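You operate a simulated robot arm through the tools that you are given. There is no shell and no other tool.

You are at the controls of a simulated robot arm. One attempt, no reset.

Task
Put things in order on the supply top. At the end: the green scoop stands where the teal shim stood; the pink clip stands on top of the blue spacer; the dish bottle stands where the grease pot stood; the teal shim stands where the pink clip stood; the grease pot stands where the green scoop stood; whatever was shut is shut again. Leave all else as you found it, and nothing knocked over.

Only the result counts: the job must be done as asked and must still hold three seconds after the hand-in. Knocking over, shifting, dropping, spilling or breaking anything else fails it.

Robot
A 7-joint arm with a two-finger parallel gripper, fixed in place. Base frame: the origin is at the foot of the arm, x ahead of it, y to its left, z up; the work surface is at about z = 860. Lengths are in mm, angles in rad, forces in N, time in s.
With the tool pointing down near the work surface it reaches from about 240 to 680 mm from the base axis. Its first joint turns from -1.152 to 1.152 rad. Payload 2.4 kg.
The tool frame sits at the grasp point between the pads (the TCP): z along the fingers, y along the line on which they close. The tips reach 30 mm beyond it. Largest opening 94 mm; finger width 28, thickness 10; the body of the gripper, 50 by 96 mm, starts 55 mm behind the TCP.
Orientation is that of the tool frame in the base frame, as [roll, pitch, yaw] about the fixed x, y, z axes, in that order (R = Rz(yaw) Ry(pitch) Rx(roll)). With the fingers straight down and closing along the base's y, the tool's x points along the base's -x, its y along +y and its z along -z.

Tools
- The arm moves only by the tool step_arm. Its argument "deltas" is a list of rows, each a list of 7 numbers: the shift along the base's x, y, z in mm, then the turn, a rotation vector about the base's x, y, z in rad, then the gripper command, from -1 (shut) to 1 (fully open), values between in proportion. In form: [[dx, dy, dz, rx, ry, rz, grip], ...]. A call has 1 to 20 rows; each row shifts and turns the commanded pose from where the row before left it. Each row takes 0.2 s and may step no farther than 50 mm and 0.15 rad from the row before; otherwise, or with a gripper value out of range, the whole call is refused. A pose out of reach is approached as far as the arm can. The call stops where the force on the tool passes 40 N (or 10 N more than at its start, if that is more) or the arm is blocked; 0.2 s more then pass. Each finger travels about 153 mm/s and halts on what it meets, pressing with about 45 N; the grip force reading is that of the motor and also rises with nothing between the fingers. The clock runs only during rows and for 0.2 s after the last one: add rows that do not move to give the fingers time. The reply holds the time, the measured pose of the TCP, the force on the tool along the base axes, the opening and the grip force, in the units named above and with some noise, with the torque about the TCP (base axes, N m) and any sound that the robot's microphone picked up, and new pictures: "pictures" is both (left out), scene, wrist or none.
- Cameras (640 x 400 px; columns grow to the right, rows downward): "scene" is fixed at [26.8, 465.4, 1447.2]; the picture's right is [-0.84, -0.55, 0.00], its down [-0.30, 0.46, -0.84] and it looks along [0.46, -0.70, -0.55] (base axes); focal length 312 px, centre (320, 200). "wrist" rides on the gripper at [76, 14, -102] in the tool frame; the picture's right is [-0.18, 0.98, 0.00], its down [-0.75, -0.14, -0.64] and it looks along [-0.63, -0.12, 0.77] (tool axes); focal length 243 px, centre (320, 200). There is no depth. A picture from a camera that has moved, and an enlarged one, comes with that camera's place and axes in the base frame and with its lens.
- enlarge(camera, box): a new picture of the part [left, top, right, bottom] of that camera's present view, enlarged. No time passes.
- finish_job(): hands the job in; it is judged then, once.

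Nothing tells you positions but the pictures and the camera data. Unless the task says otherwise, let go and move clear before handing in.

The tools are called by a JSON object that holds its "api" and its "payload". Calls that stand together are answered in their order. step_arm: Moves the arm, as the interface text tells. Its arguments: {"type":"object","properties":{"deltas":{"type":"array"},"pictures":{"type":"string","enum":["both","scene","wrist","none"]}},"required":["deltas"]} The other tools are called the same way: enlarge (camera, box) takes an enlarged picture of a part of a camera's view; finish_job () hands the job in.

At the start:

```text
time: 0.0
position: [377.9, 42.8, 1139.7]
tcp_rot: [3.141, 0.0, 3.141]
ft_force: [0.6, 0.4, -0.8]
ft_torque: [0.02, 0.01, -0.02]
opening: 94.0
grasp_force: 0.1
```

scene: 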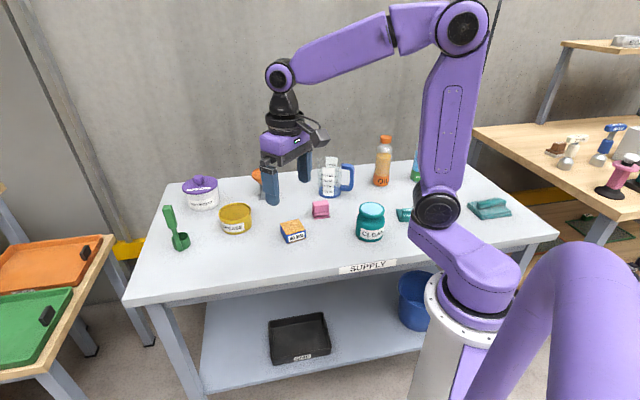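
wrist: 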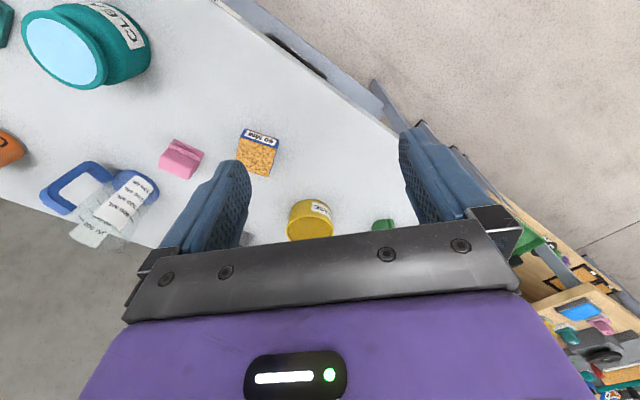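

I see a supply table with a green scoop, a grease pot, a pink clip, a small boxed item and a teal jar, with other bottles behind. I'll enlarge the views to identify everything before moving.

{"api": "enlarge", "payload": {"camera": "scene", "box": [140, 130, 340, 260]}}

{"api": "enlarge", "payload": {"camera": "scene", "box": [300, 120, 540, 270]}}

{"api": "enlarge", "payload": {"camera": "wrist", "box": [0, 0, 420, 260]}}

```text
3.08 times, centred on (240, 195) of scene
camera zoom: at [26.8, 465.4, 1447.2], right [-0.84, -0.55, 0.0], down [-0.3, 0.46, -0.84], along [0.46, -0.7, -0.55], focal length 958 px, centre (566, 215)
```

zoom: 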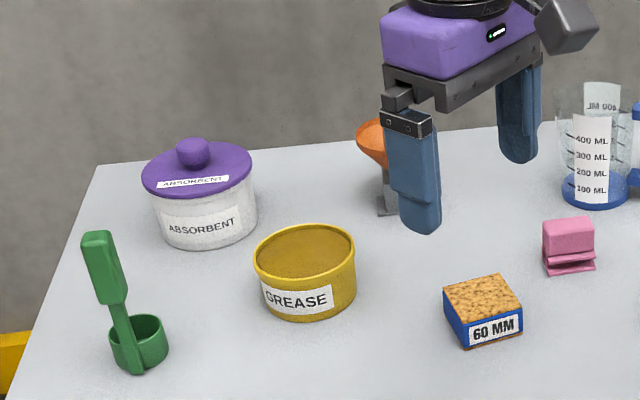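

```text
2.67 times, centred on (420, 195) of scene
camera zoom: at [26.8, 465.4, 1447.2], right [-0.84, -0.55, 0.0], down [-0.3, 0.46, -0.84], along [0.46, -0.7, -0.55], focal length 831 px, centre (53, 213)
```

zoom: 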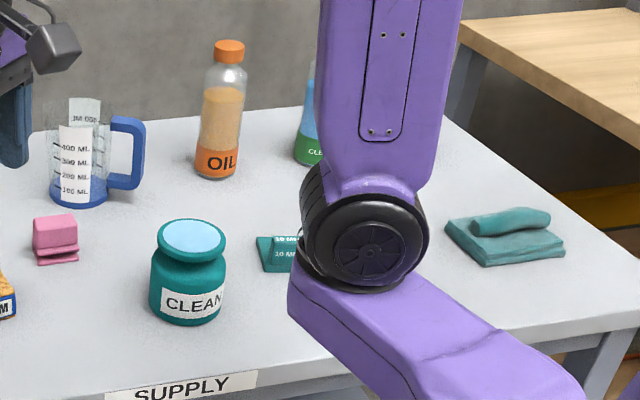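

```text
1.52 times, centred on (210, 130) of wrist
camera zoom: at [302.1, 57.3, 1242.5], right [0.18, 0.98, 0.0], down [0.75, -0.14, 0.64], along [0.63, -0.12, -0.77], focal length 370 px, centre (488, 307)
```

zoom: 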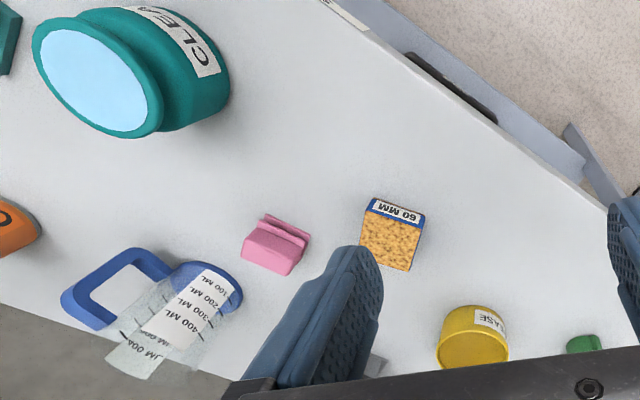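

Positions estimated from the scene picture put the scoop near (705, 135), the grease pot near (658, -23), and the clip and blue spacer between them. The arm hides the right-hand side of the table, so I'll lift and turn the arm to see there.

{"api": "step_arm", "payload": {"deltas": [[-16, -30, 10, 0, 0, -0.1, 1], [-16, -36, 8, 0, 0, -0.1, 1], [-16, -36, 8, 0, 0, -0.1, 1], [-16, -36, 8, 0, 0, -0.1, 1], [-16, -36, 8, 0, 0, -0.1, 1], [-16, -36, 8, 0, 0, -0.1, 1], [-16, -36, 8, 0, 0, -0.1, 1], [-16, -36, 8, 0, 0, -0.1, 1], [0, 0, 0, 0, 0, 0, 1]]}}

```text
time: 2.0
position: [248.5, -238.5, 1205.8]
tcp_rot: [3.141, -0.001, 2.342]
ft_force: [0.0, 0.8, -0.4]
ft_torque: [-0.06, -0.02, 0.03]
opening: 94.3
grasp_force: 0.1
camera wrist: at [206.9, -174.5, 1309.2], right [0.83, 0.55, 0.0], down [0.42, -0.64, 0.64], along [0.35, -0.54, -0.77], focal length 243 px, centre (320, 200)
```

scene: 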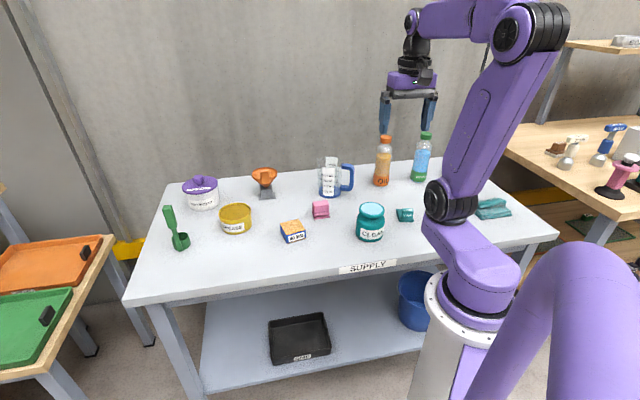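
wrist: 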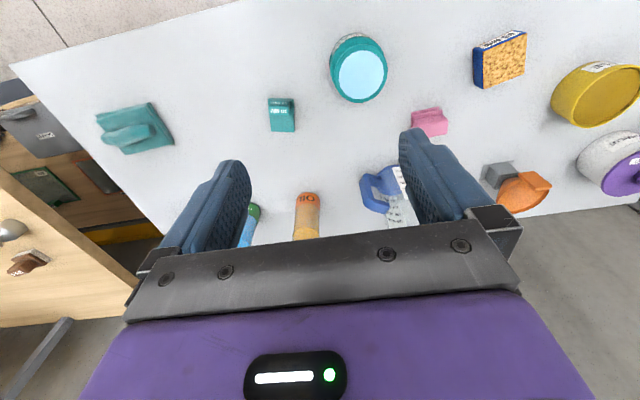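

Now most of the table is visible, including a blue and green bottle behind the arm. I'll enlarge parts of both views to read the details.

{"api": "enlarge", "payload": {"camera": "scene", "box": [300, 120, 540, 270]}}

{"api": "enlarge", "payload": {"camera": "scene", "box": [150, 160, 310, 260]}}

{"api": "enlarge", "payload": {"camera": "wrist", "box": [230, 0, 640, 256]}}

{"api": "enlarge", "payload": {"camera": "scene", "box": [250, 300, 470, 370]}}

```text
2.67 times, centred on (420, 195) of scene
camera zoom: at [26.8, 465.4, 1447.2], right [-0.84, -0.55, 0.0], down [-0.3, 0.46, -0.84], along [0.46, -0.7, -0.55], focal length 831 px, centre (53, 213)
```

zoom: 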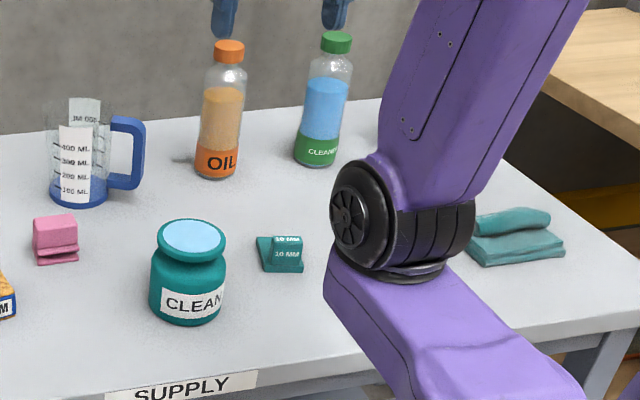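

```text
4.00 times, centred on (230, 210) of scene
camera zoom: at [26.8, 465.4, 1447.2], right [-0.84, -0.55, 0.0], down [-0.3, 0.46, -0.84], along [0.46, -0.7, -0.55], focal length 1246 px, centre (680, 160)
```

zoom: 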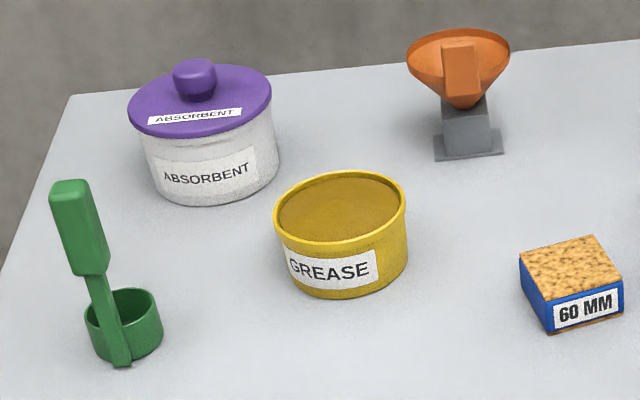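

```text
1.56 times, centred on (435, 128) of wrist
camera zoom: at [206.9, -174.5, 1309.2], right [0.83, 0.55, 0.0], down [0.42, -0.64, 0.64], along [0.35, -0.54, -0.77], focal length 379 px, centre (140, 312)
```

zoom: 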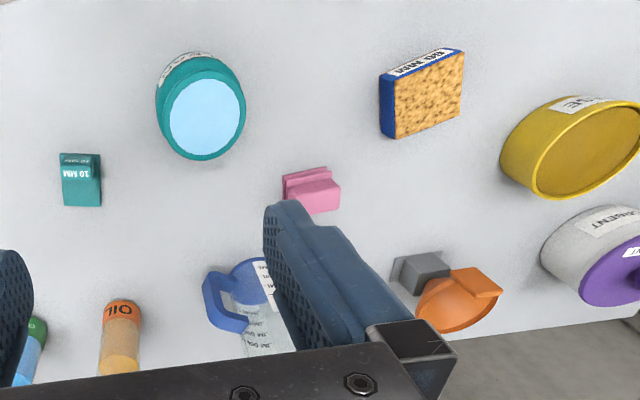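

```text
2.91 times, centred on (360, 335) of scene
camera zoom: at [26.8, 465.4, 1447.2], right [-0.84, -0.55, 0.0], down [-0.3, 0.46, -0.84], along [0.46, -0.7, -0.55], focal length 906 px, centre (204, -193)
```

zoom: 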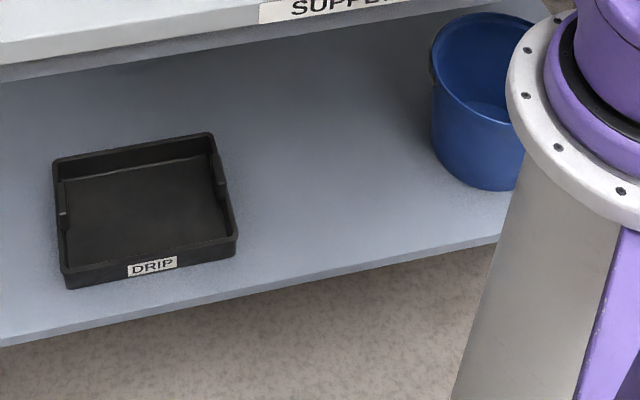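

The teal "CLEAN" jar with the light-blue dish on top looks like the dish bottle, and the "10 MM" piece is the shim. Next I'll bring the wrist camera over the pink clip (about 466, -208) for a closer look.

{"api": "step_arm", "payload": {"deltas": [[36, 5, -16, 0, 0, 0, 1], [36, 5, -16, 0, 0, 0, 1], [36, 5, -16, 0, 0, 0, 1], [36, 5, -16, 0, 0, 0, 1], [36, 5, -16, 0, 0, 0, 1], [37, 5, -16, 0, 0, 0, 1], [0, 0, 0, 0, 0, 0, 1]]}}

```text
time: 3.6
position: [465.9, -209.5, 1109.9]
tcp_rot: [-3.141, -0.001, 2.341]
ft_force: [0.0, 0.2, -0.6]
ft_torque: [-0.03, -0.01, 0.03]
opening: 94.2
grasp_force: 0.1
camera wrist: at [423.6, -144.9, 1213.4], right [0.83, 0.55, 0.0], down [0.42, -0.64, 0.64], along [0.35, -0.54, -0.77], focal length 243 px, centre (320, 200)
```

scene: 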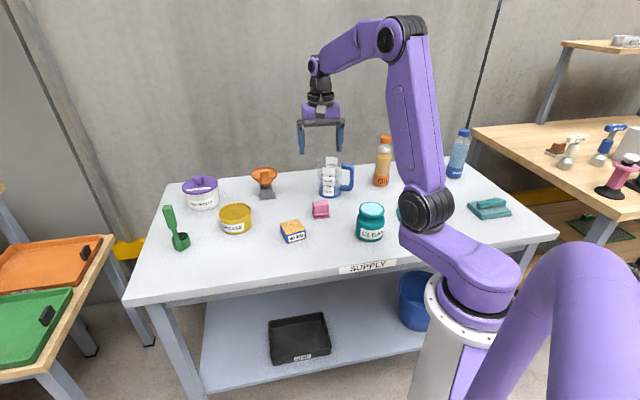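
wrist: 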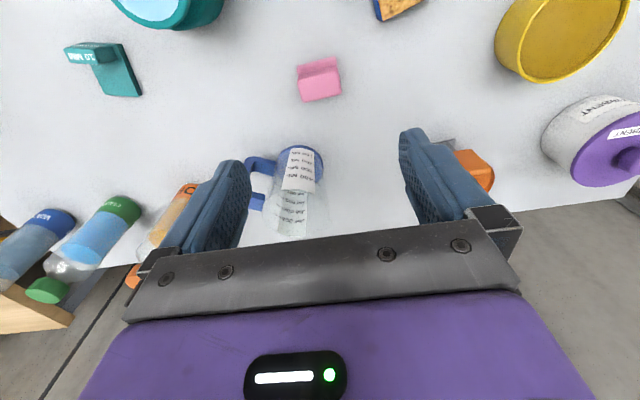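

A third bottle with a blue cap has appeared, so I'll read the labels on all the bottles before deciding which is the dish bottle.

{"api": "enlarge", "payload": {"camera": "scene", "box": [370, 120, 490, 195]}}

{"api": "enlarge", "payload": {"camera": "wrist", "box": [0, 160, 240, 310]}}

{"api": "enlarge", "payload": {"camera": "wrist", "box": [40, 0, 360, 200]}}

{"api": "enlarge", "payload": {"camera": "wrist", "box": [400, 0, 640, 150]}}

{"api": "enlarge", "payload": {"camera": "scene", "box": [280, 170, 420, 258]}}

```text
5.33 times, centred on (430, 158) of scene
camera zoom: at [26.8, 465.4, 1447.2], right [-0.84, -0.55, 0.0], down [-0.3, 0.46, -0.84], along [0.46, -0.7, -0.55], focal length 1661 px, centre (-267, 427)
```

zoom: 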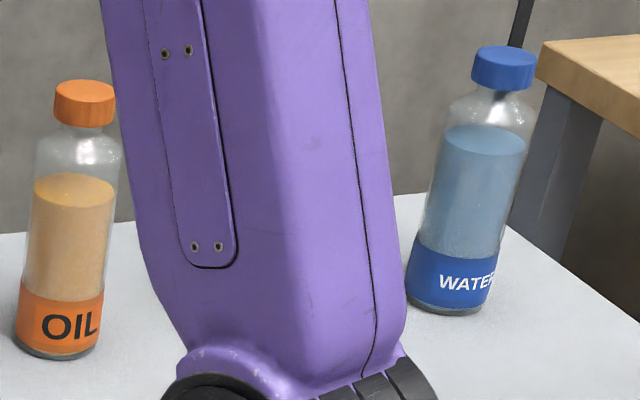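

```text
2.67 times, centred on (120, 235) of wrist
camera zoom: at [423.6, -144.9, 1213.4], right [0.83, 0.55, 0.0], down [0.42, -0.64, 0.64], along [0.35, -0.54, -0.77], focal length 647 px, centre (853, 107)
```

zoom: 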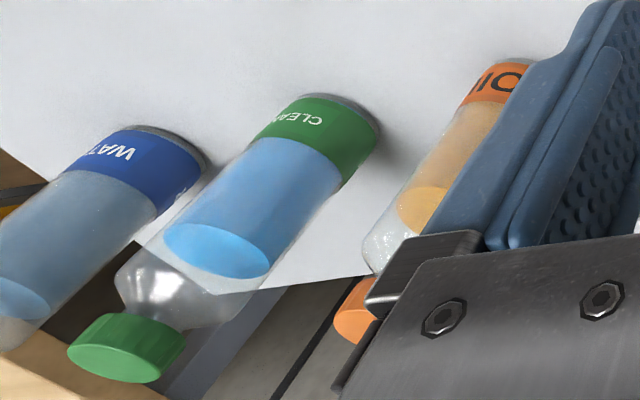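

```text
2.00 times, centred on (200, 100) of wrist
camera zoom: at [423.6, -144.9, 1213.4], right [0.83, 0.55, 0.0], down [0.42, -0.64, 0.64], along [0.35, -0.54, -0.77], focal length 485 px, centre (560, 400)
```

zoom: 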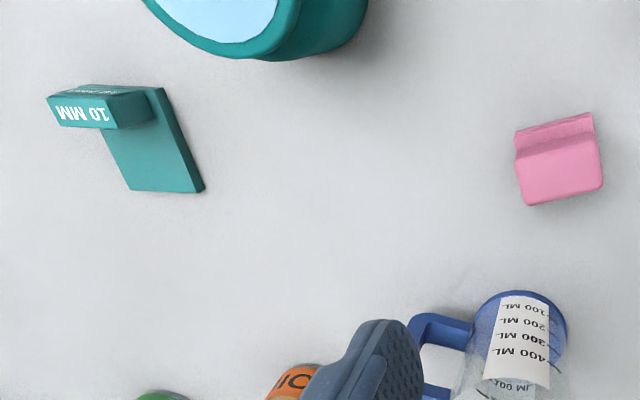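

```text
2.67 times, centred on (520, 75) of wrist
camera zoom: at [423.6, -144.9, 1213.4], right [0.83, 0.55, 0.0], down [0.42, -0.64, 0.64], along [0.35, -0.54, -0.77], focal length 647 px, centre (-213, 533)
```

zoom: 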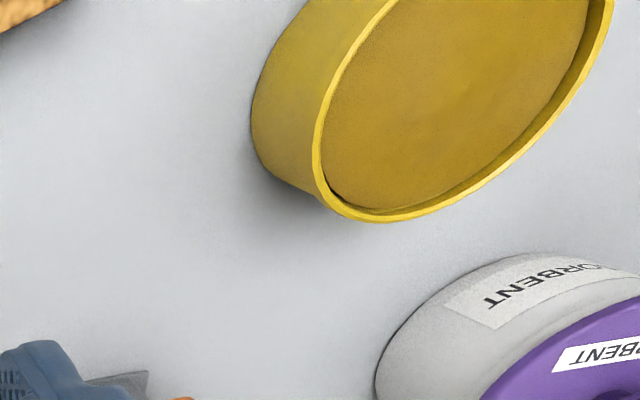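

```text
4.55 times, centred on (350, 214) of scene
camera zoom: at [26.8, 465.4, 1447.2], right [-0.84, -0.55, 0.0], down [-0.3, 0.46, -0.84], along [0.46, -0.7, -0.55], focal length 1416 px, centre (184, 136)
```

zoom: 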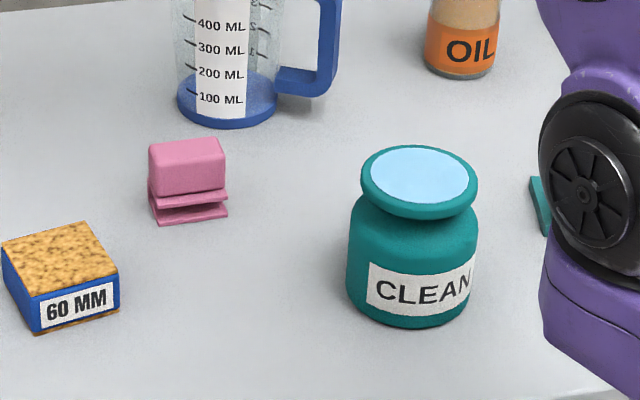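

The labels read OIL, CLEANER and WATER, so the teal CLEAN jar with the press dish is the dish bottle, and its dish must not be pressed. The clip sits almost exactly below the tool, with its long side along the closing line, so I'll lower towards it in steps.

{"api": "step_arm", "payload": {"deltas": [[0, 0, -38, 0, 0, 0, 1], [0, 0, -38, 0, 0, 0, 1], [0, 0, -38, 0, 0, 0, 1], [0, 0, -36, 0, 0, 0, 1], [0, 0, 0, 0, 0, 0, 1]]}}

{"api": "enlarge", "payload": {"camera": "wrist", "box": [200, 60, 440, 210]}}

```text
time: 4.8
position: [466.4, -207.6, 961.2]
tcp_rot: [-3.141, 0.0, 2.341]
ft_force: [0.1, -0.2, -0.8]
ft_torque: [0.02, 0.01, 0.02]
opening: 94.0
grasp_force: 0.0
camera wrist: at [423.2, -143.5, 1063.9], right [0.83, 0.55, 0.0], down [0.42, -0.64, 0.64], along [0.35, -0.54, -0.77], focal length 243 px, centre (320, 200)
```

scene: 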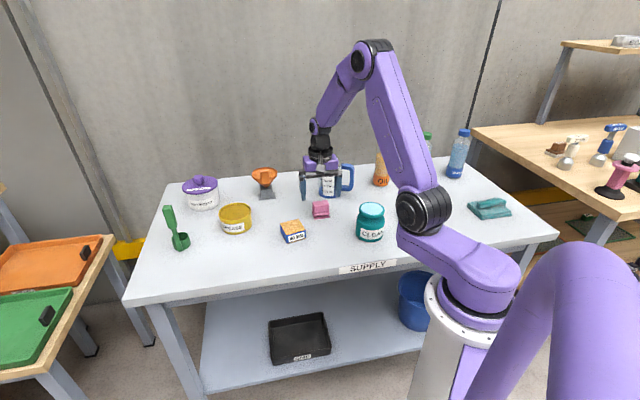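
wrist: 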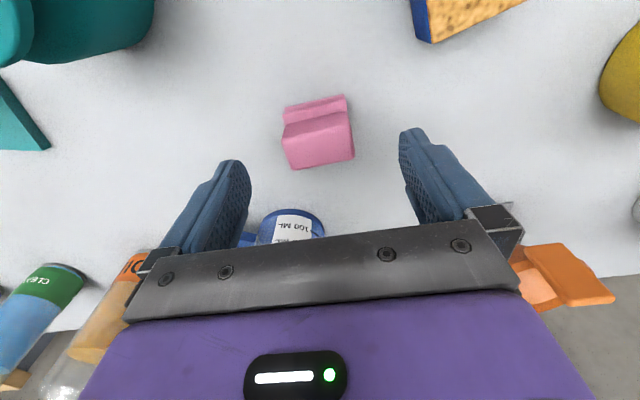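

```text
2.67 times, centred on (320, 135) of wrist
camera zoom: at [423.2, -143.5, 1063.9], right [0.83, 0.55, 0.0], down [0.42, -0.64, 0.64], along [0.35, -0.54, -0.77], focal length 647 px, centre (320, 373)
```

zoom: 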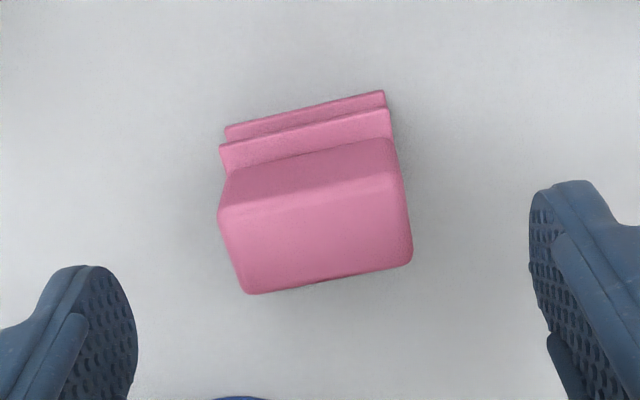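

The clip's block is about 47 by 25 mm, centred near (469, -214), with its top near z = 903. I'll centre on it, go down to about z = 896 and grip its two ends.

{"api": "step_arm", "payload": {"deltas": [[2, -5, -30, 0, 0, 0.03, 1], [0, 0, -20, 0, 0, 0, 1], [0, 0, -14, 0, 0, 0, 1], [0, 0, 0, 0, 0, 0, 1]]}}

{"api": "enlarge", "payload": {"camera": "wrist", "box": [160, 60, 480, 260]}}

{"api": "enlarge", "payload": {"camera": "scene", "box": [270, 150, 390, 225]}}

```text
time: 5.8
position: [467.7, -213.0, 894.4]
tcp_rot: [3.141, 0.0, 2.373]
ft_force: [-0.4, -0.5, 0.3]
ft_torque: [0.0, 0.0, 0.0]
opening: 93.9
grasp_force: 0.1
camera wrist: at [424.2, -150.2, 997.7], right [0.82, 0.58, 0.0], down [0.44, -0.63, 0.64], along [0.37, -0.52, -0.77], focal length 243 px, centre (320, 200)
```

scene: 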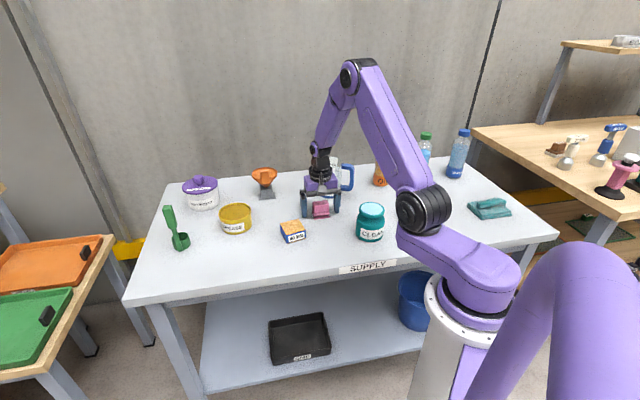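
wrist: 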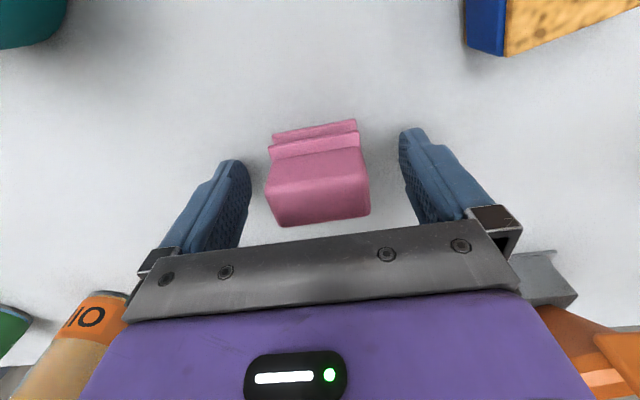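

```text
2.00 times, centred on (320, 160) of wrist
camera zoom: at [424.2, -150.2, 997.7], right [0.82, 0.58, 0.0], down [0.44, -0.63, 0.64], along [0.37, -0.52, -0.77], focal length 485 px, centre (320, 280)
```

zoom: 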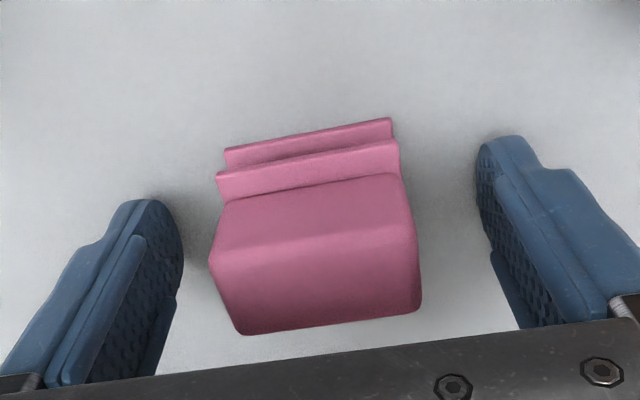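

```text
5.33 times, centred on (330, 188) of scene
camera zoom: at [26.8, 465.4, 1447.2], right [-0.84, -0.55, 0.0], down [-0.3, 0.46, -0.84], along [0.46, -0.7, -0.55], focal length 1661 px, centre (267, 267)
```

zoom: 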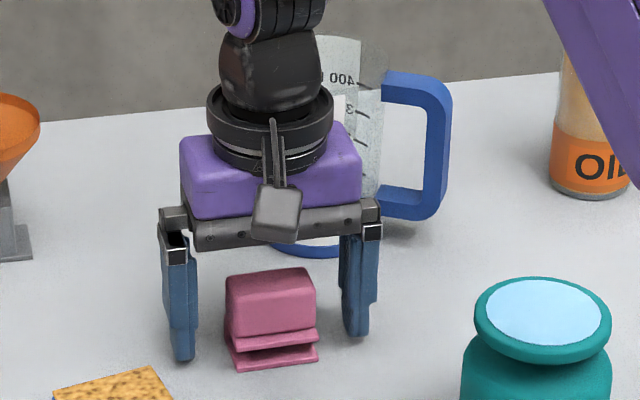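

The fingers straddle the clip with clearance on both sides. Closing the gripper now.

{"api": "step_arm", "payload": {"deltas": [[0, 0, 0, 0, 0, 0, 0], [0, 0, 0, 0, 0, 0, -1], [0, 0, 0, 0, 0, 0, -1], [0, 0, 0, 0, 0, 0, -1]], "pictures": "both"}}

```text
time: 6.8
position: [467.6, -213.1, 894.8]
tcp_rot: [-3.141, 0.0, 2.372]
ft_force: [0.1, 0.0, 0.4]
ft_torque: [-0.01, 0.0, 0.02]
opening: 53.2
grasp_force: 45.3
camera wrist: at [424.1, -150.2, 997.9], right [0.82, 0.58, 0.0], down [0.44, -0.63, 0.64], along [0.37, -0.52, -0.77], focal length 243 px, centre (320, 200)
```

scene: 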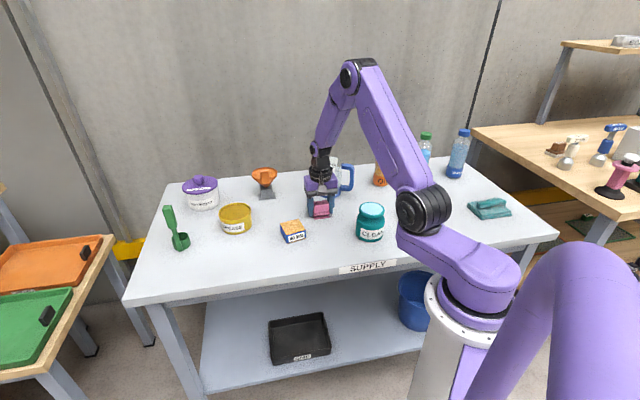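
wrist: 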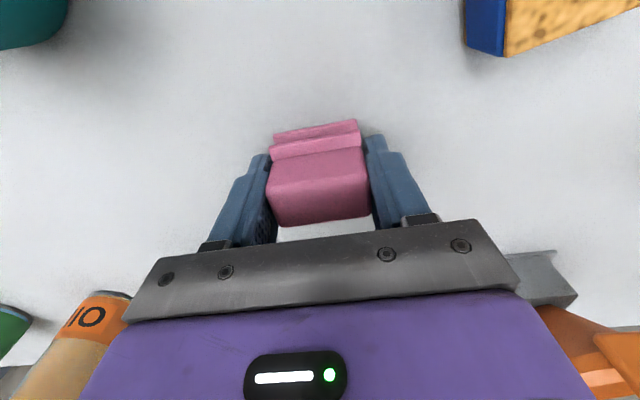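

The clip is held (opening 53 mm, 45 N). I'll lift it and carry it above the blue spacer, turning it to match the spacer's sides.

{"api": "step_arm", "payload": {"deltas": [[0, 0, 20, 0, 0, 0, -1], [0, 0, 40, 0, 0, 0, -1], [0, 0, 40, 0, 0, 0, -1], [2, 33, 10, 0, 0, 0.065, -1], [3, 33, 10, 0, 0, 0.065, -1], [4, 32, 0, 0, 0, 0.065, -1], [4, 32, 0, 0, 0, 0.065, -1], [0, 0, 0, 0, 0, 0, -1]]}}

{"api": "enlarge", "payload": {"camera": "wrist", "box": [160, 30, 480, 230]}}

{"api": "enlarge", "payload": {"camera": "scene", "box": [240, 170, 360, 245]}}

```text
time: 8.6
position: [481.0, -85.0, 1014.5]
tcp_rot: [-3.142, 0.002, 2.633]
ft_force: [-0.7, -0.4, -0.2]
ft_torque: [-0.03, 0.0, 0.01]
opening: 53.1
grasp_force: 45.4
camera wrist: at [422.4, -34.4, 1118.4], right [0.64, 0.77, 0.0], down [0.59, -0.49, 0.64], along [0.49, -0.41, -0.77], focal length 243 px, centre (320, 200)
```

scene: 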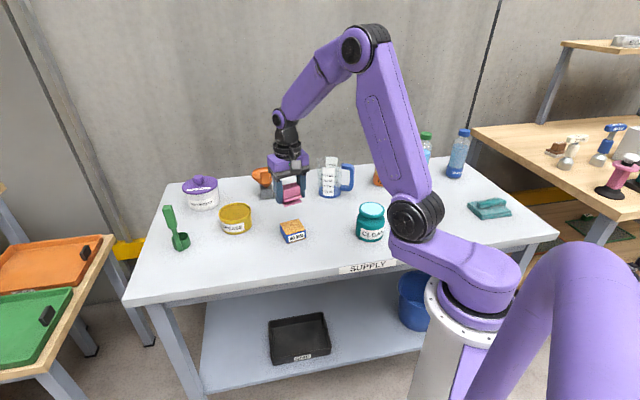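
wrist: 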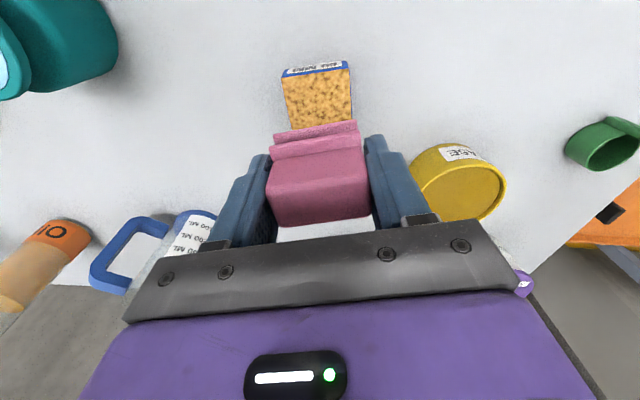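

```text
2.00 times, centred on (320, 130) of wrist
camera zoom: at [422.4, -34.4, 1118.4], right [0.64, 0.77, 0.0], down [0.59, -0.49, 0.64], along [0.49, -0.41, -0.77], focal length 485 px, centre (320, 340)
```

zoom: 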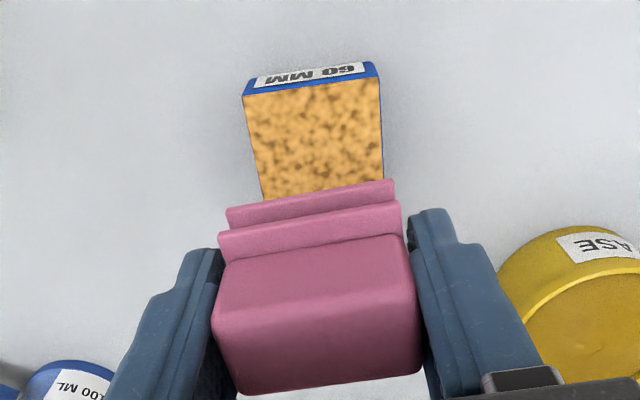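

```text
5.33 times, centred on (300, 208) of scene
camera zoom: at [26.8, 465.4, 1447.2], right [-0.84, -0.55, 0.0], down [-0.3, 0.46, -0.84], along [0.46, -0.7, -0.55], focal length 1661 px, centre (427, 160)
```

zoom: 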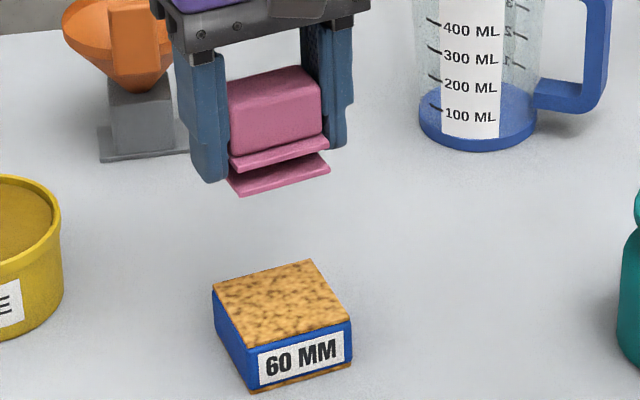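

The clip is centred over the spacer (spacer centre about 482, -84, top near z = 890). I'll lower it, slowing down close to contact.

{"api": "step_arm", "payload": {"deltas": [[3, 0, -30, 0, 0, -0.02, -1], [0, 0, -30, 0, 0, 0, -1], [0, 0, -20, 0, 0, 0, -1], [0, 0, -4, 0, 0, 0, -1], [0, 0, 0, 0, 0, 0, -1]]}}

{"api": "enlarge", "payload": {"camera": "scene", "box": [240, 170, 360, 245]}}

{"api": "enlarge", "payload": {"camera": "wrist", "box": [200, 60, 440, 210]}}

```text
time: 9.8
position: [485.9, -84.1, 930.0]
tcp_rot: [3.141, 0.0, 2.611]
ft_force: [0.4, -0.3, -0.8]
ft_torque: [0.0, 0.01, -0.03]
opening: 53.4
grasp_force: 45.5
camera wrist: at [427.0, -34.4, 1033.7], right [0.66, 0.75, 0.0], down [0.58, -0.5, 0.64], along [0.48, -0.42, -0.77], focal length 243 px, centre (320, 200)
```

scene: 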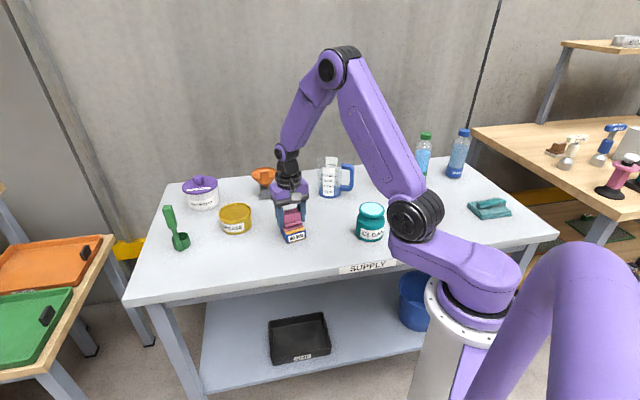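
wrist: 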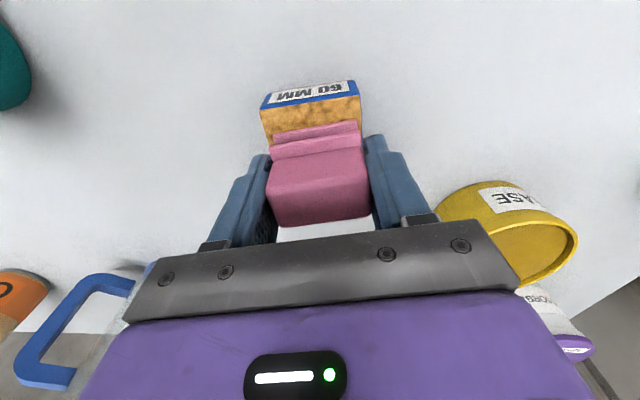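

```text
5.33 times, centred on (300, 208) of scene
camera zoom: at [26.8, 465.4, 1447.2], right [-0.84, -0.55, 0.0], down [-0.3, 0.46, -0.84], along [0.46, -0.7, -0.55], focal length 1661 px, centre (427, 160)
```

zoom: 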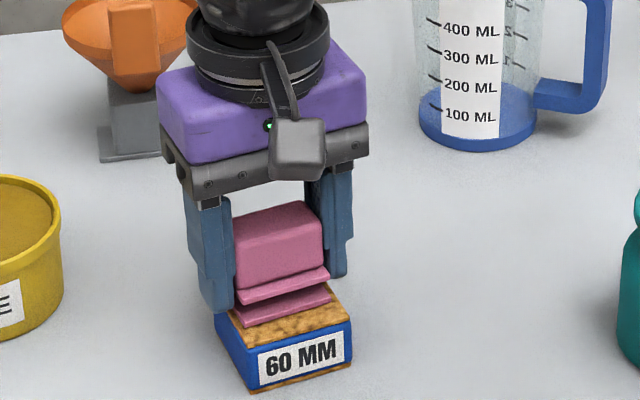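

```text
2.67 times, centred on (320, 135) of wrist
camera zoom: at [427.0, -34.4, 1033.7], right [0.66, 0.75, 0.0], down [0.58, -0.5, 0.64], along [0.48, -0.42, -0.77], focal length 647 px, centre (320, 373)
```

zoom: 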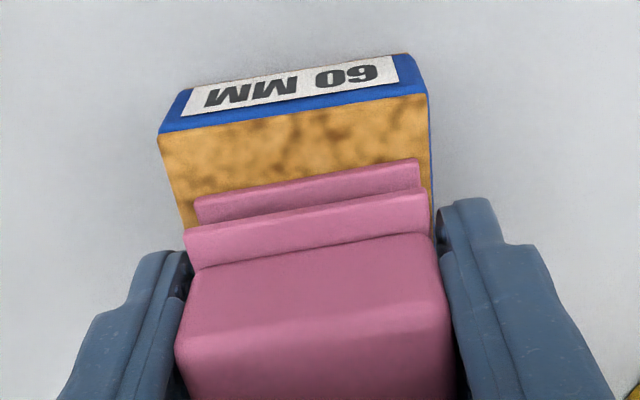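

The clip is centred on the spacer in both directions, a few millimetres above it. I'll go down in small steps and watch the force.

{"api": "step_arm", "payload": {"deltas": [[0, 0, -2, 0, 0, 0, -1], [0, 0, -1.5, 0, 0, 0, -1], [0, 0, 0, 0, 0, 0, -1]], "pictures": "scene"}}

{"api": "enlarge", "payload": {"camera": "scene", "box": [260, 190, 340, 240]}}

```text
time: 10.6
position: [485.0, -85.9, 928.8]
tcp_rot: [3.139, 0.002, 2.612]
ft_force: [-3.2, -0.9, 33.0]
ft_torque: [0.0, 0.38, -0.02]
opening: 53.4
grasp_force: 44.8
```

scene: 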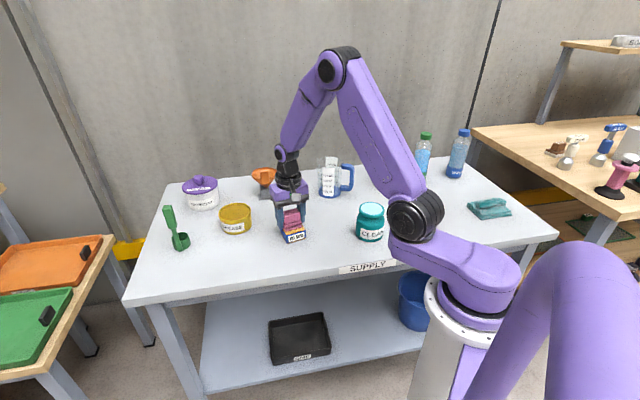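

```text
8.00 times, centred on (300, 215) of scene
camera zoom: at [26.1, 465.4, 1447.2], right [-0.84, -0.55, 0.0], down [-0.3, 0.46, -0.84], along [0.46, -0.7, -0.55], focal length 2492 px, centre (480, 80)
```

zoom: 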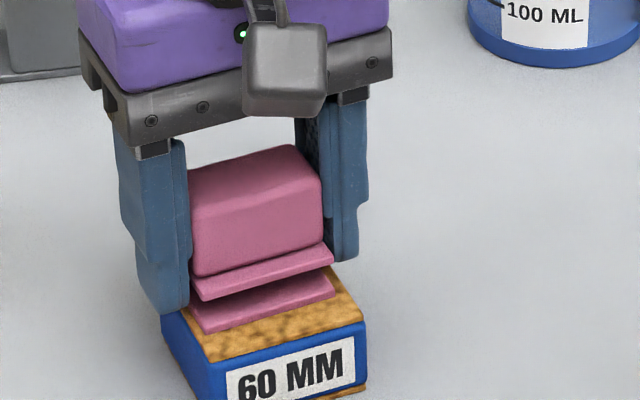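

The clip has touched down on the spacer with 33 N. I'll ease off the pressure, then open the fingers gently and lift straight up.

{"api": "step_arm", "payload": {"deltas": [[0, 0, 2, 0, 0, 0, -1], [0, 0, 0, 0, 0, 0, -1]], "pictures": "none"}}

```text
time: 11.2
position: [484.0, -84.9, 927.9]
tcp_rot: [3.14, 0.0, 2.612]
ft_force: [2.4, -2.0, 6.1]
ft_torque: [-0.03, -0.11, -0.01]
opening: 53.3
grasp_force: 45.7
```

{"api": "step_arm", "payload": {"deltas": [[0, 0, 0, 0, 0, 0, 0.2], [0, 0, 0, 0, 0, 0, 0.4], [0, 0, 0, 0, 0, 0, 0.6], [0, 0, 10, 0, 0, 0, 0.6], [0, 0, 25, 0, 0, 0, 0.6], [0, 0, 40, 0, 0, 0, 0.8], [0, 0, 40, 0, 0, 0, 1], [0, 0, 0, 0, 0, 0, 1]]}}

{"api": "enlarge", "payload": {"camera": "scene", "box": [260, 190, 340, 240]}}

{"api": "enlarge", "payload": {"camera": "wrist", "box": [200, 30, 440, 180]}}

```text
time: 13.0
position: [486.5, -81.2, 1045.8]
tcp_rot: [3.141, 0.0, 2.611]
ft_force: [0.4, 0.2, 0.4]
ft_torque: [-0.01, 0.01, -0.03]
opening: 93.8
grasp_force: 0.1
camera wrist: at [428.4, -31.3, 1148.4], right [0.66, 0.75, 0.0], down [0.58, -0.5, 0.64], along [0.48, -0.42, -0.77], focal length 243 px, centre (320, 200)
```

scene: 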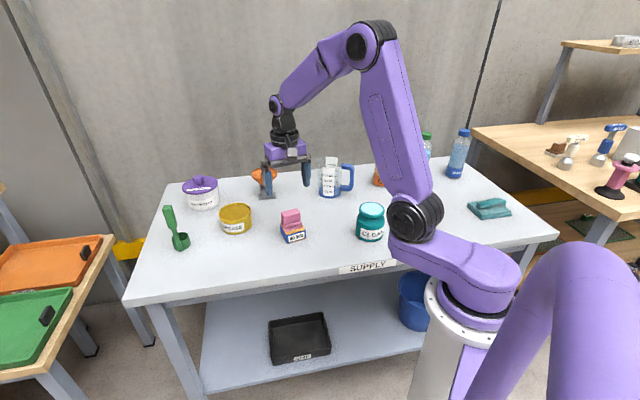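
wrist: 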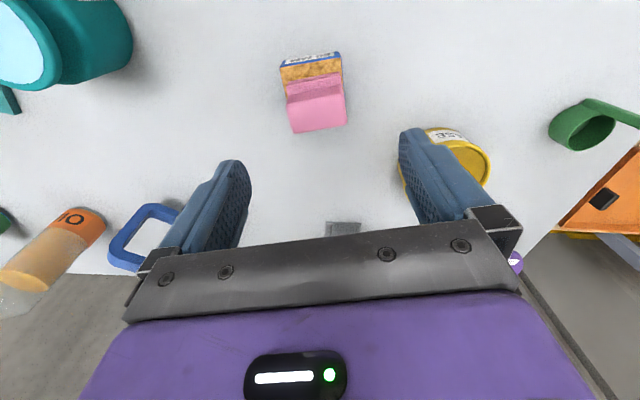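

```text
8.00 times, centred on (300, 215) of scene
camera zoom: at [26.8, 465.4, 1447.2], right [-0.84, -0.55, 0.0], down [-0.3, 0.46, -0.84], along [0.46, -0.7, -0.55], focal length 2492 px, centre (480, 80)
```

zoom: 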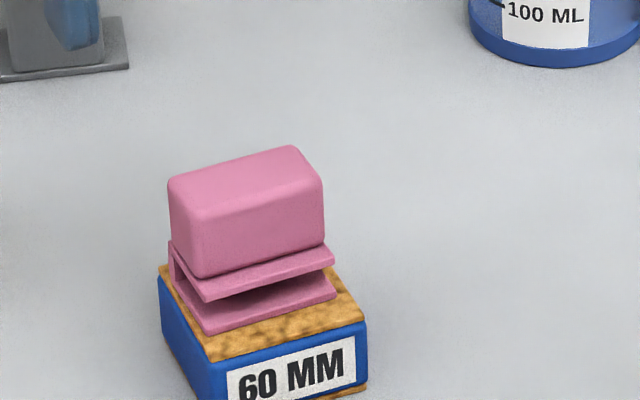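

```text
2.67 times, centred on (320, 105) of wrist
camera zoom: at [428.4, -31.3, 1148.4], right [0.66, 0.75, 0.0], down [0.58, -0.5, 0.64], along [0.48, -0.42, -0.77], focal length 647 px, centre (320, 453)
```

zoom: 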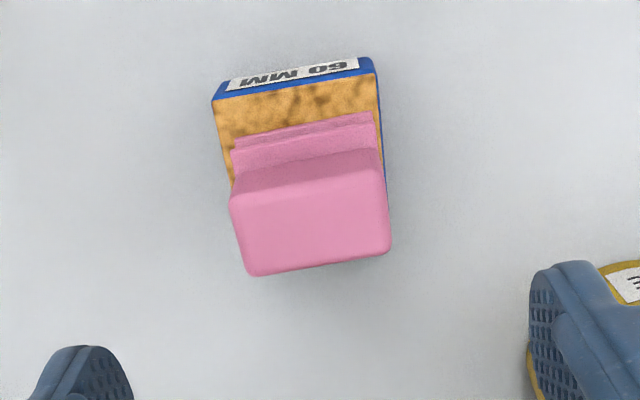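

The clip now stands steadily on the blue spacer. Next I'll move above the teal shim, near (236, -341), for a close look.

{"api": "step_arm", "payload": {"deltas": [[-31, -32, 3, 0, 0, -0.034, 1], [-31, -32, 3, 0, 0, -0.034, 1], [-31, -32, 3, 0, 0, -0.034, 1], [-31, -32, 3, 0, 0, -0.034, 1], [-31, -32, 2, 0, 0, -0.034, 1], [-31, -32, 0, 0, 0, -0.034, 1], [-31, -32, 0, 0, 0, -0.034, 1], [-31, -32, 0, 0, 0, -0.034, 1], [0, 0, 0, 0, 0, 0, 1]]}}

{"api": "enlarge", "payload": {"camera": "wrist", "box": [200, 20, 440, 170]}}

{"api": "enlarge", "payload": {"camera": "scene", "box": [340, 170, 460, 245]}}

```text
time: 15.0
position: [236.0, -337.6, 1057.6]
tcp_rot: [3.141, 0.0, 2.339]
ft_force: [0.4, 0.4, -0.3]
ft_torque: [-0.03, -0.02, -0.01]
opening: 94.0
grasp_force: 0.0
camera wrist: at [194.1, -273.6, 1160.3], right [0.84, 0.55, 0.0], down [0.42, -0.64, 0.64], along [0.35, -0.54, -0.77], focal length 243 px, centre (320, 200)
```

scene: 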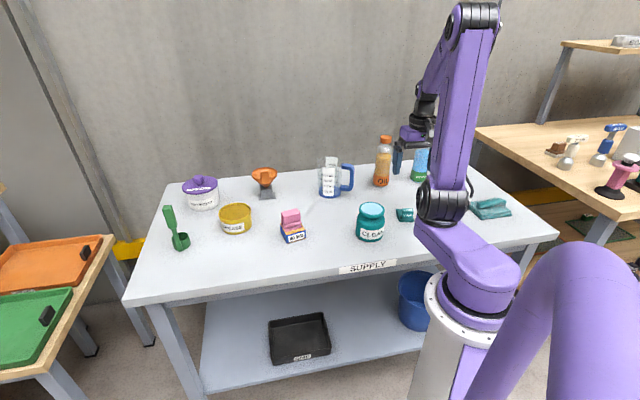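
wrist: 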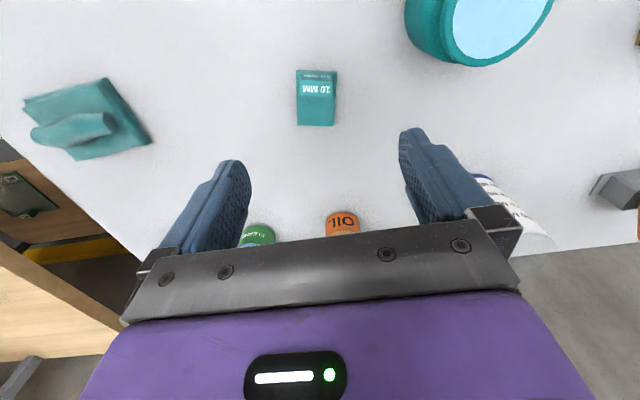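

```text
2.67 times, centred on (320, 95) of wrist
camera zoom: at [194.1, -273.6, 1160.3], right [0.84, 0.55, 0.0], down [0.42, -0.64, 0.64], along [0.35, -0.54, -0.77], focal length 647 px, centre (320, 480)
```

zoom: 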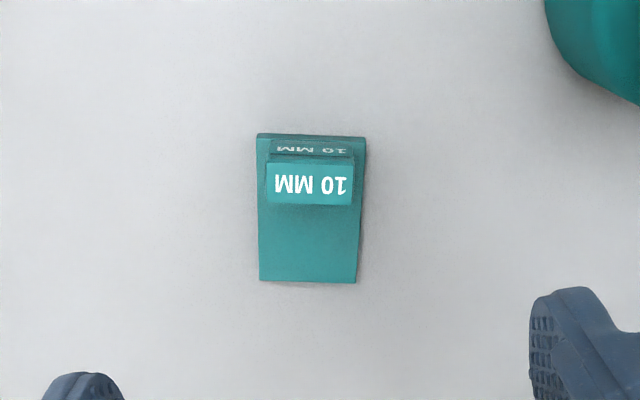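

```text
5.33 times, centred on (400, 208) of scene
camera zoom: at [26.8, 465.4, 1447.2], right [-0.84, -0.55, 0.0], down [-0.3, 0.46, -0.84], along [0.46, -0.7, -0.55], focal length 1661 px, centre (-107, 160)
```

zoom: 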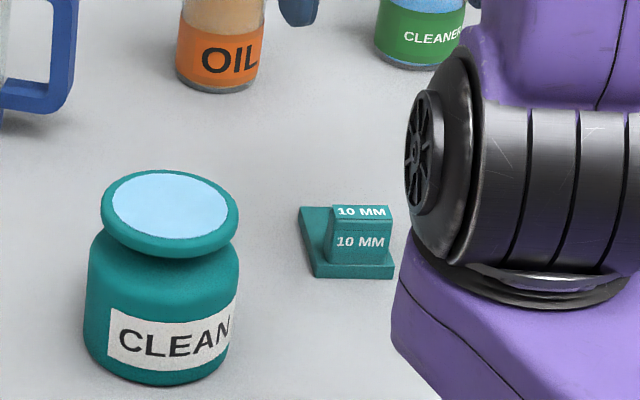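

The shim is a 10 mm plate with a raised tab. The tab is about 33 by 15 mm with its top near z = 897, centred near (230, -336), and the plate centre is near (241, -353). I'll turn to line up with the tab's width and lower part way to check.

{"api": "step_arm", "payload": {"deltas": [[-2, 1, -30, 0, 0, -0.09, 1], [-3, 1, -40, 0, 0, -0.09, 1], [0, 0, -40, 0, 0, 0, 1], [0, 0, 0, 0, 0, 0, 1]]}}

{"api": "enlarge", "payload": {"camera": "wrist", "box": [200, 60, 440, 210]}}

{"api": "enlarge", "payload": {"camera": "scene", "box": [340, 170, 460, 245]}}

```text
time: 16.0
position: [233.1, -337.4, 950.5]
tcp_rot: [-3.141, 0.0, 2.157]
ft_force: [0.1, -0.2, -0.2]
ft_torque: [-0.01, -0.01, 0.01]
opening: 94.1
grasp_force: 0.1
camera wrist: at [203.0, -265.4, 1053.7], right [0.92, 0.39, 0.0], down [0.3, -0.71, 0.64], along [0.25, -0.59, -0.77], focal length 243 px, centre (320, 200)
```

scene: 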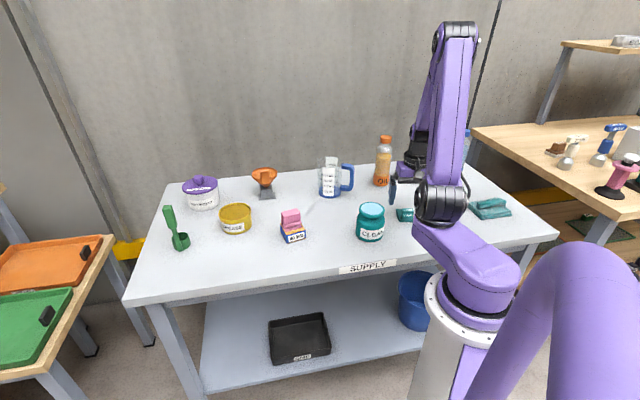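
wrist: 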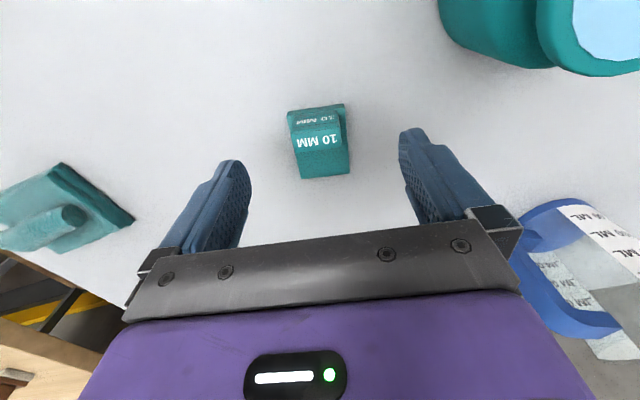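

```text
2.67 times, centred on (320, 135) of wrist
camera zoom: at [203.0, -265.4, 1053.7], right [0.92, 0.39, 0.0], down [0.3, -0.71, 0.64], along [0.25, -0.59, -0.77], focal length 647 px, centre (320, 373)
```

zoom: 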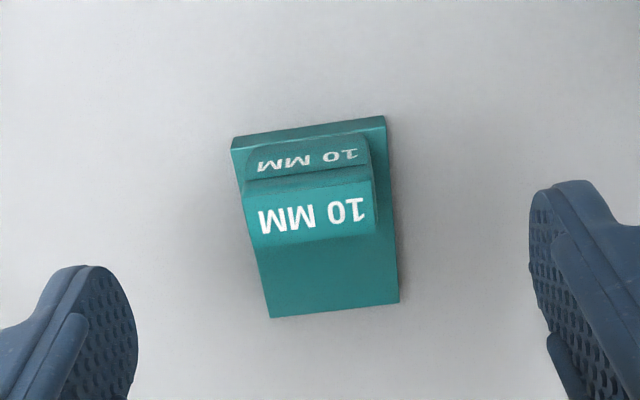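

```text
5.33 times, centred on (400, 208) of scene
camera zoom: at [26.8, 465.4, 1447.2], right [-0.84, -0.55, 0.0], down [-0.3, 0.46, -0.84], along [0.46, -0.7, -0.55], focal length 1661 px, centre (-107, 160)
```

zoom: 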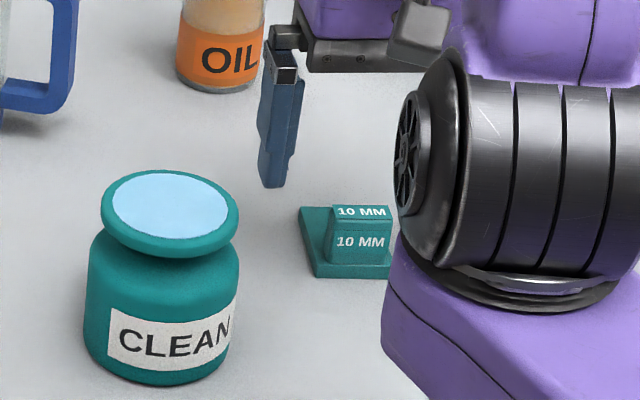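

The tab centre is at about (231, -336) and the plate centre at about (241, -353). I'll make a small correction and go down so the fingertips stay just above the plate.

{"api": "step_arm", "payload": {"deltas": [[-2, 1, -25, 0, 0, -0.045, 1], [0, 0, -21, 0, 0, 0, 1], [0, 0, 0, 0, 0, 0, 1]]}}

{"api": "enlarge", "payload": {"camera": "wrist", "box": [200, 80, 440, 230]}}

{"api": "enlarge", "payload": {"camera": "scene", "box": [340, 170, 460, 245]}}

```text
time: 16.8
position: [230.3, -336.5, 904.1]
tcp_rot: [-3.141, 0.0, 2.114]
ft_force: [-0.5, -0.4, -0.1]
ft_torque: [-0.02, -0.01, 0.01]
opening: 94.0
grasp_force: 0.0
camera wrist: at [203.6, -264.0, 1006.8], right [0.94, 0.35, 0.0], down [0.27, -0.72, 0.64], along [0.22, -0.6, -0.77], focal length 243 px, centre (320, 200)
```

scene: 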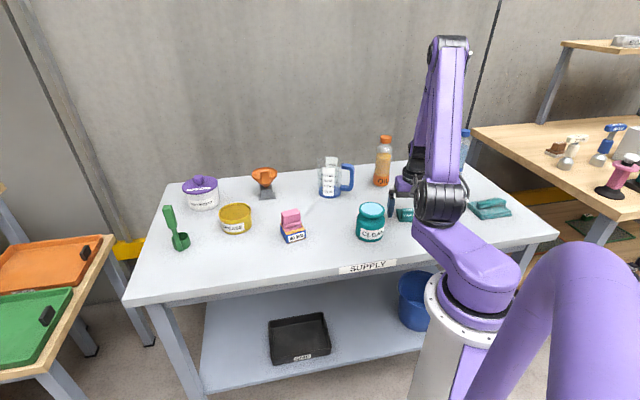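
wrist: 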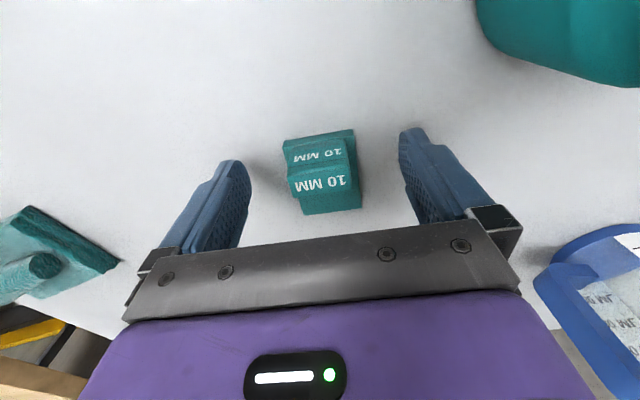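

```text
2.67 times, centred on (320, 155) of wrist
camera zoom: at [203.6, -264.0, 1006.8], right [0.94, 0.35, 0.0], down [0.27, -0.72, 0.64], along [0.22, -0.6, -0.77], focal length 647 px, centre (320, 320)
```

zoom: 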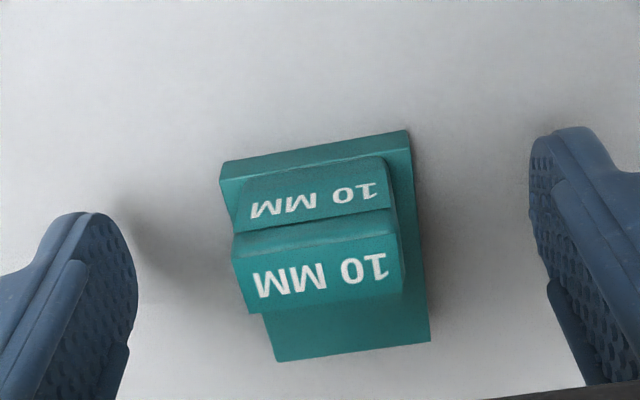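

```text
5.33 times, centred on (400, 208) of scene
camera zoom: at [26.8, 465.4, 1447.2], right [-0.84, -0.55, 0.0], down [-0.3, 0.46, -0.84], along [0.46, -0.7, -0.55], focal length 1661 px, centre (-107, 160)
```

zoom: 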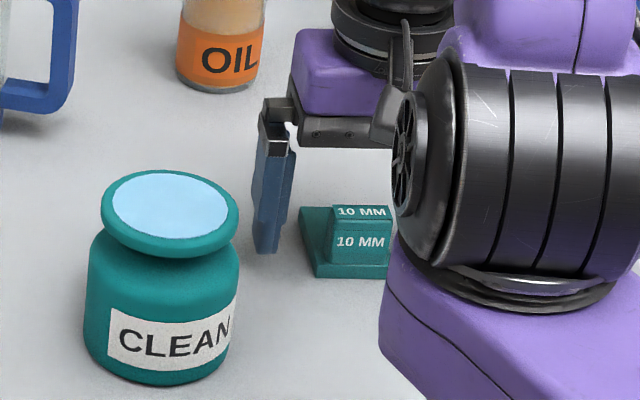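

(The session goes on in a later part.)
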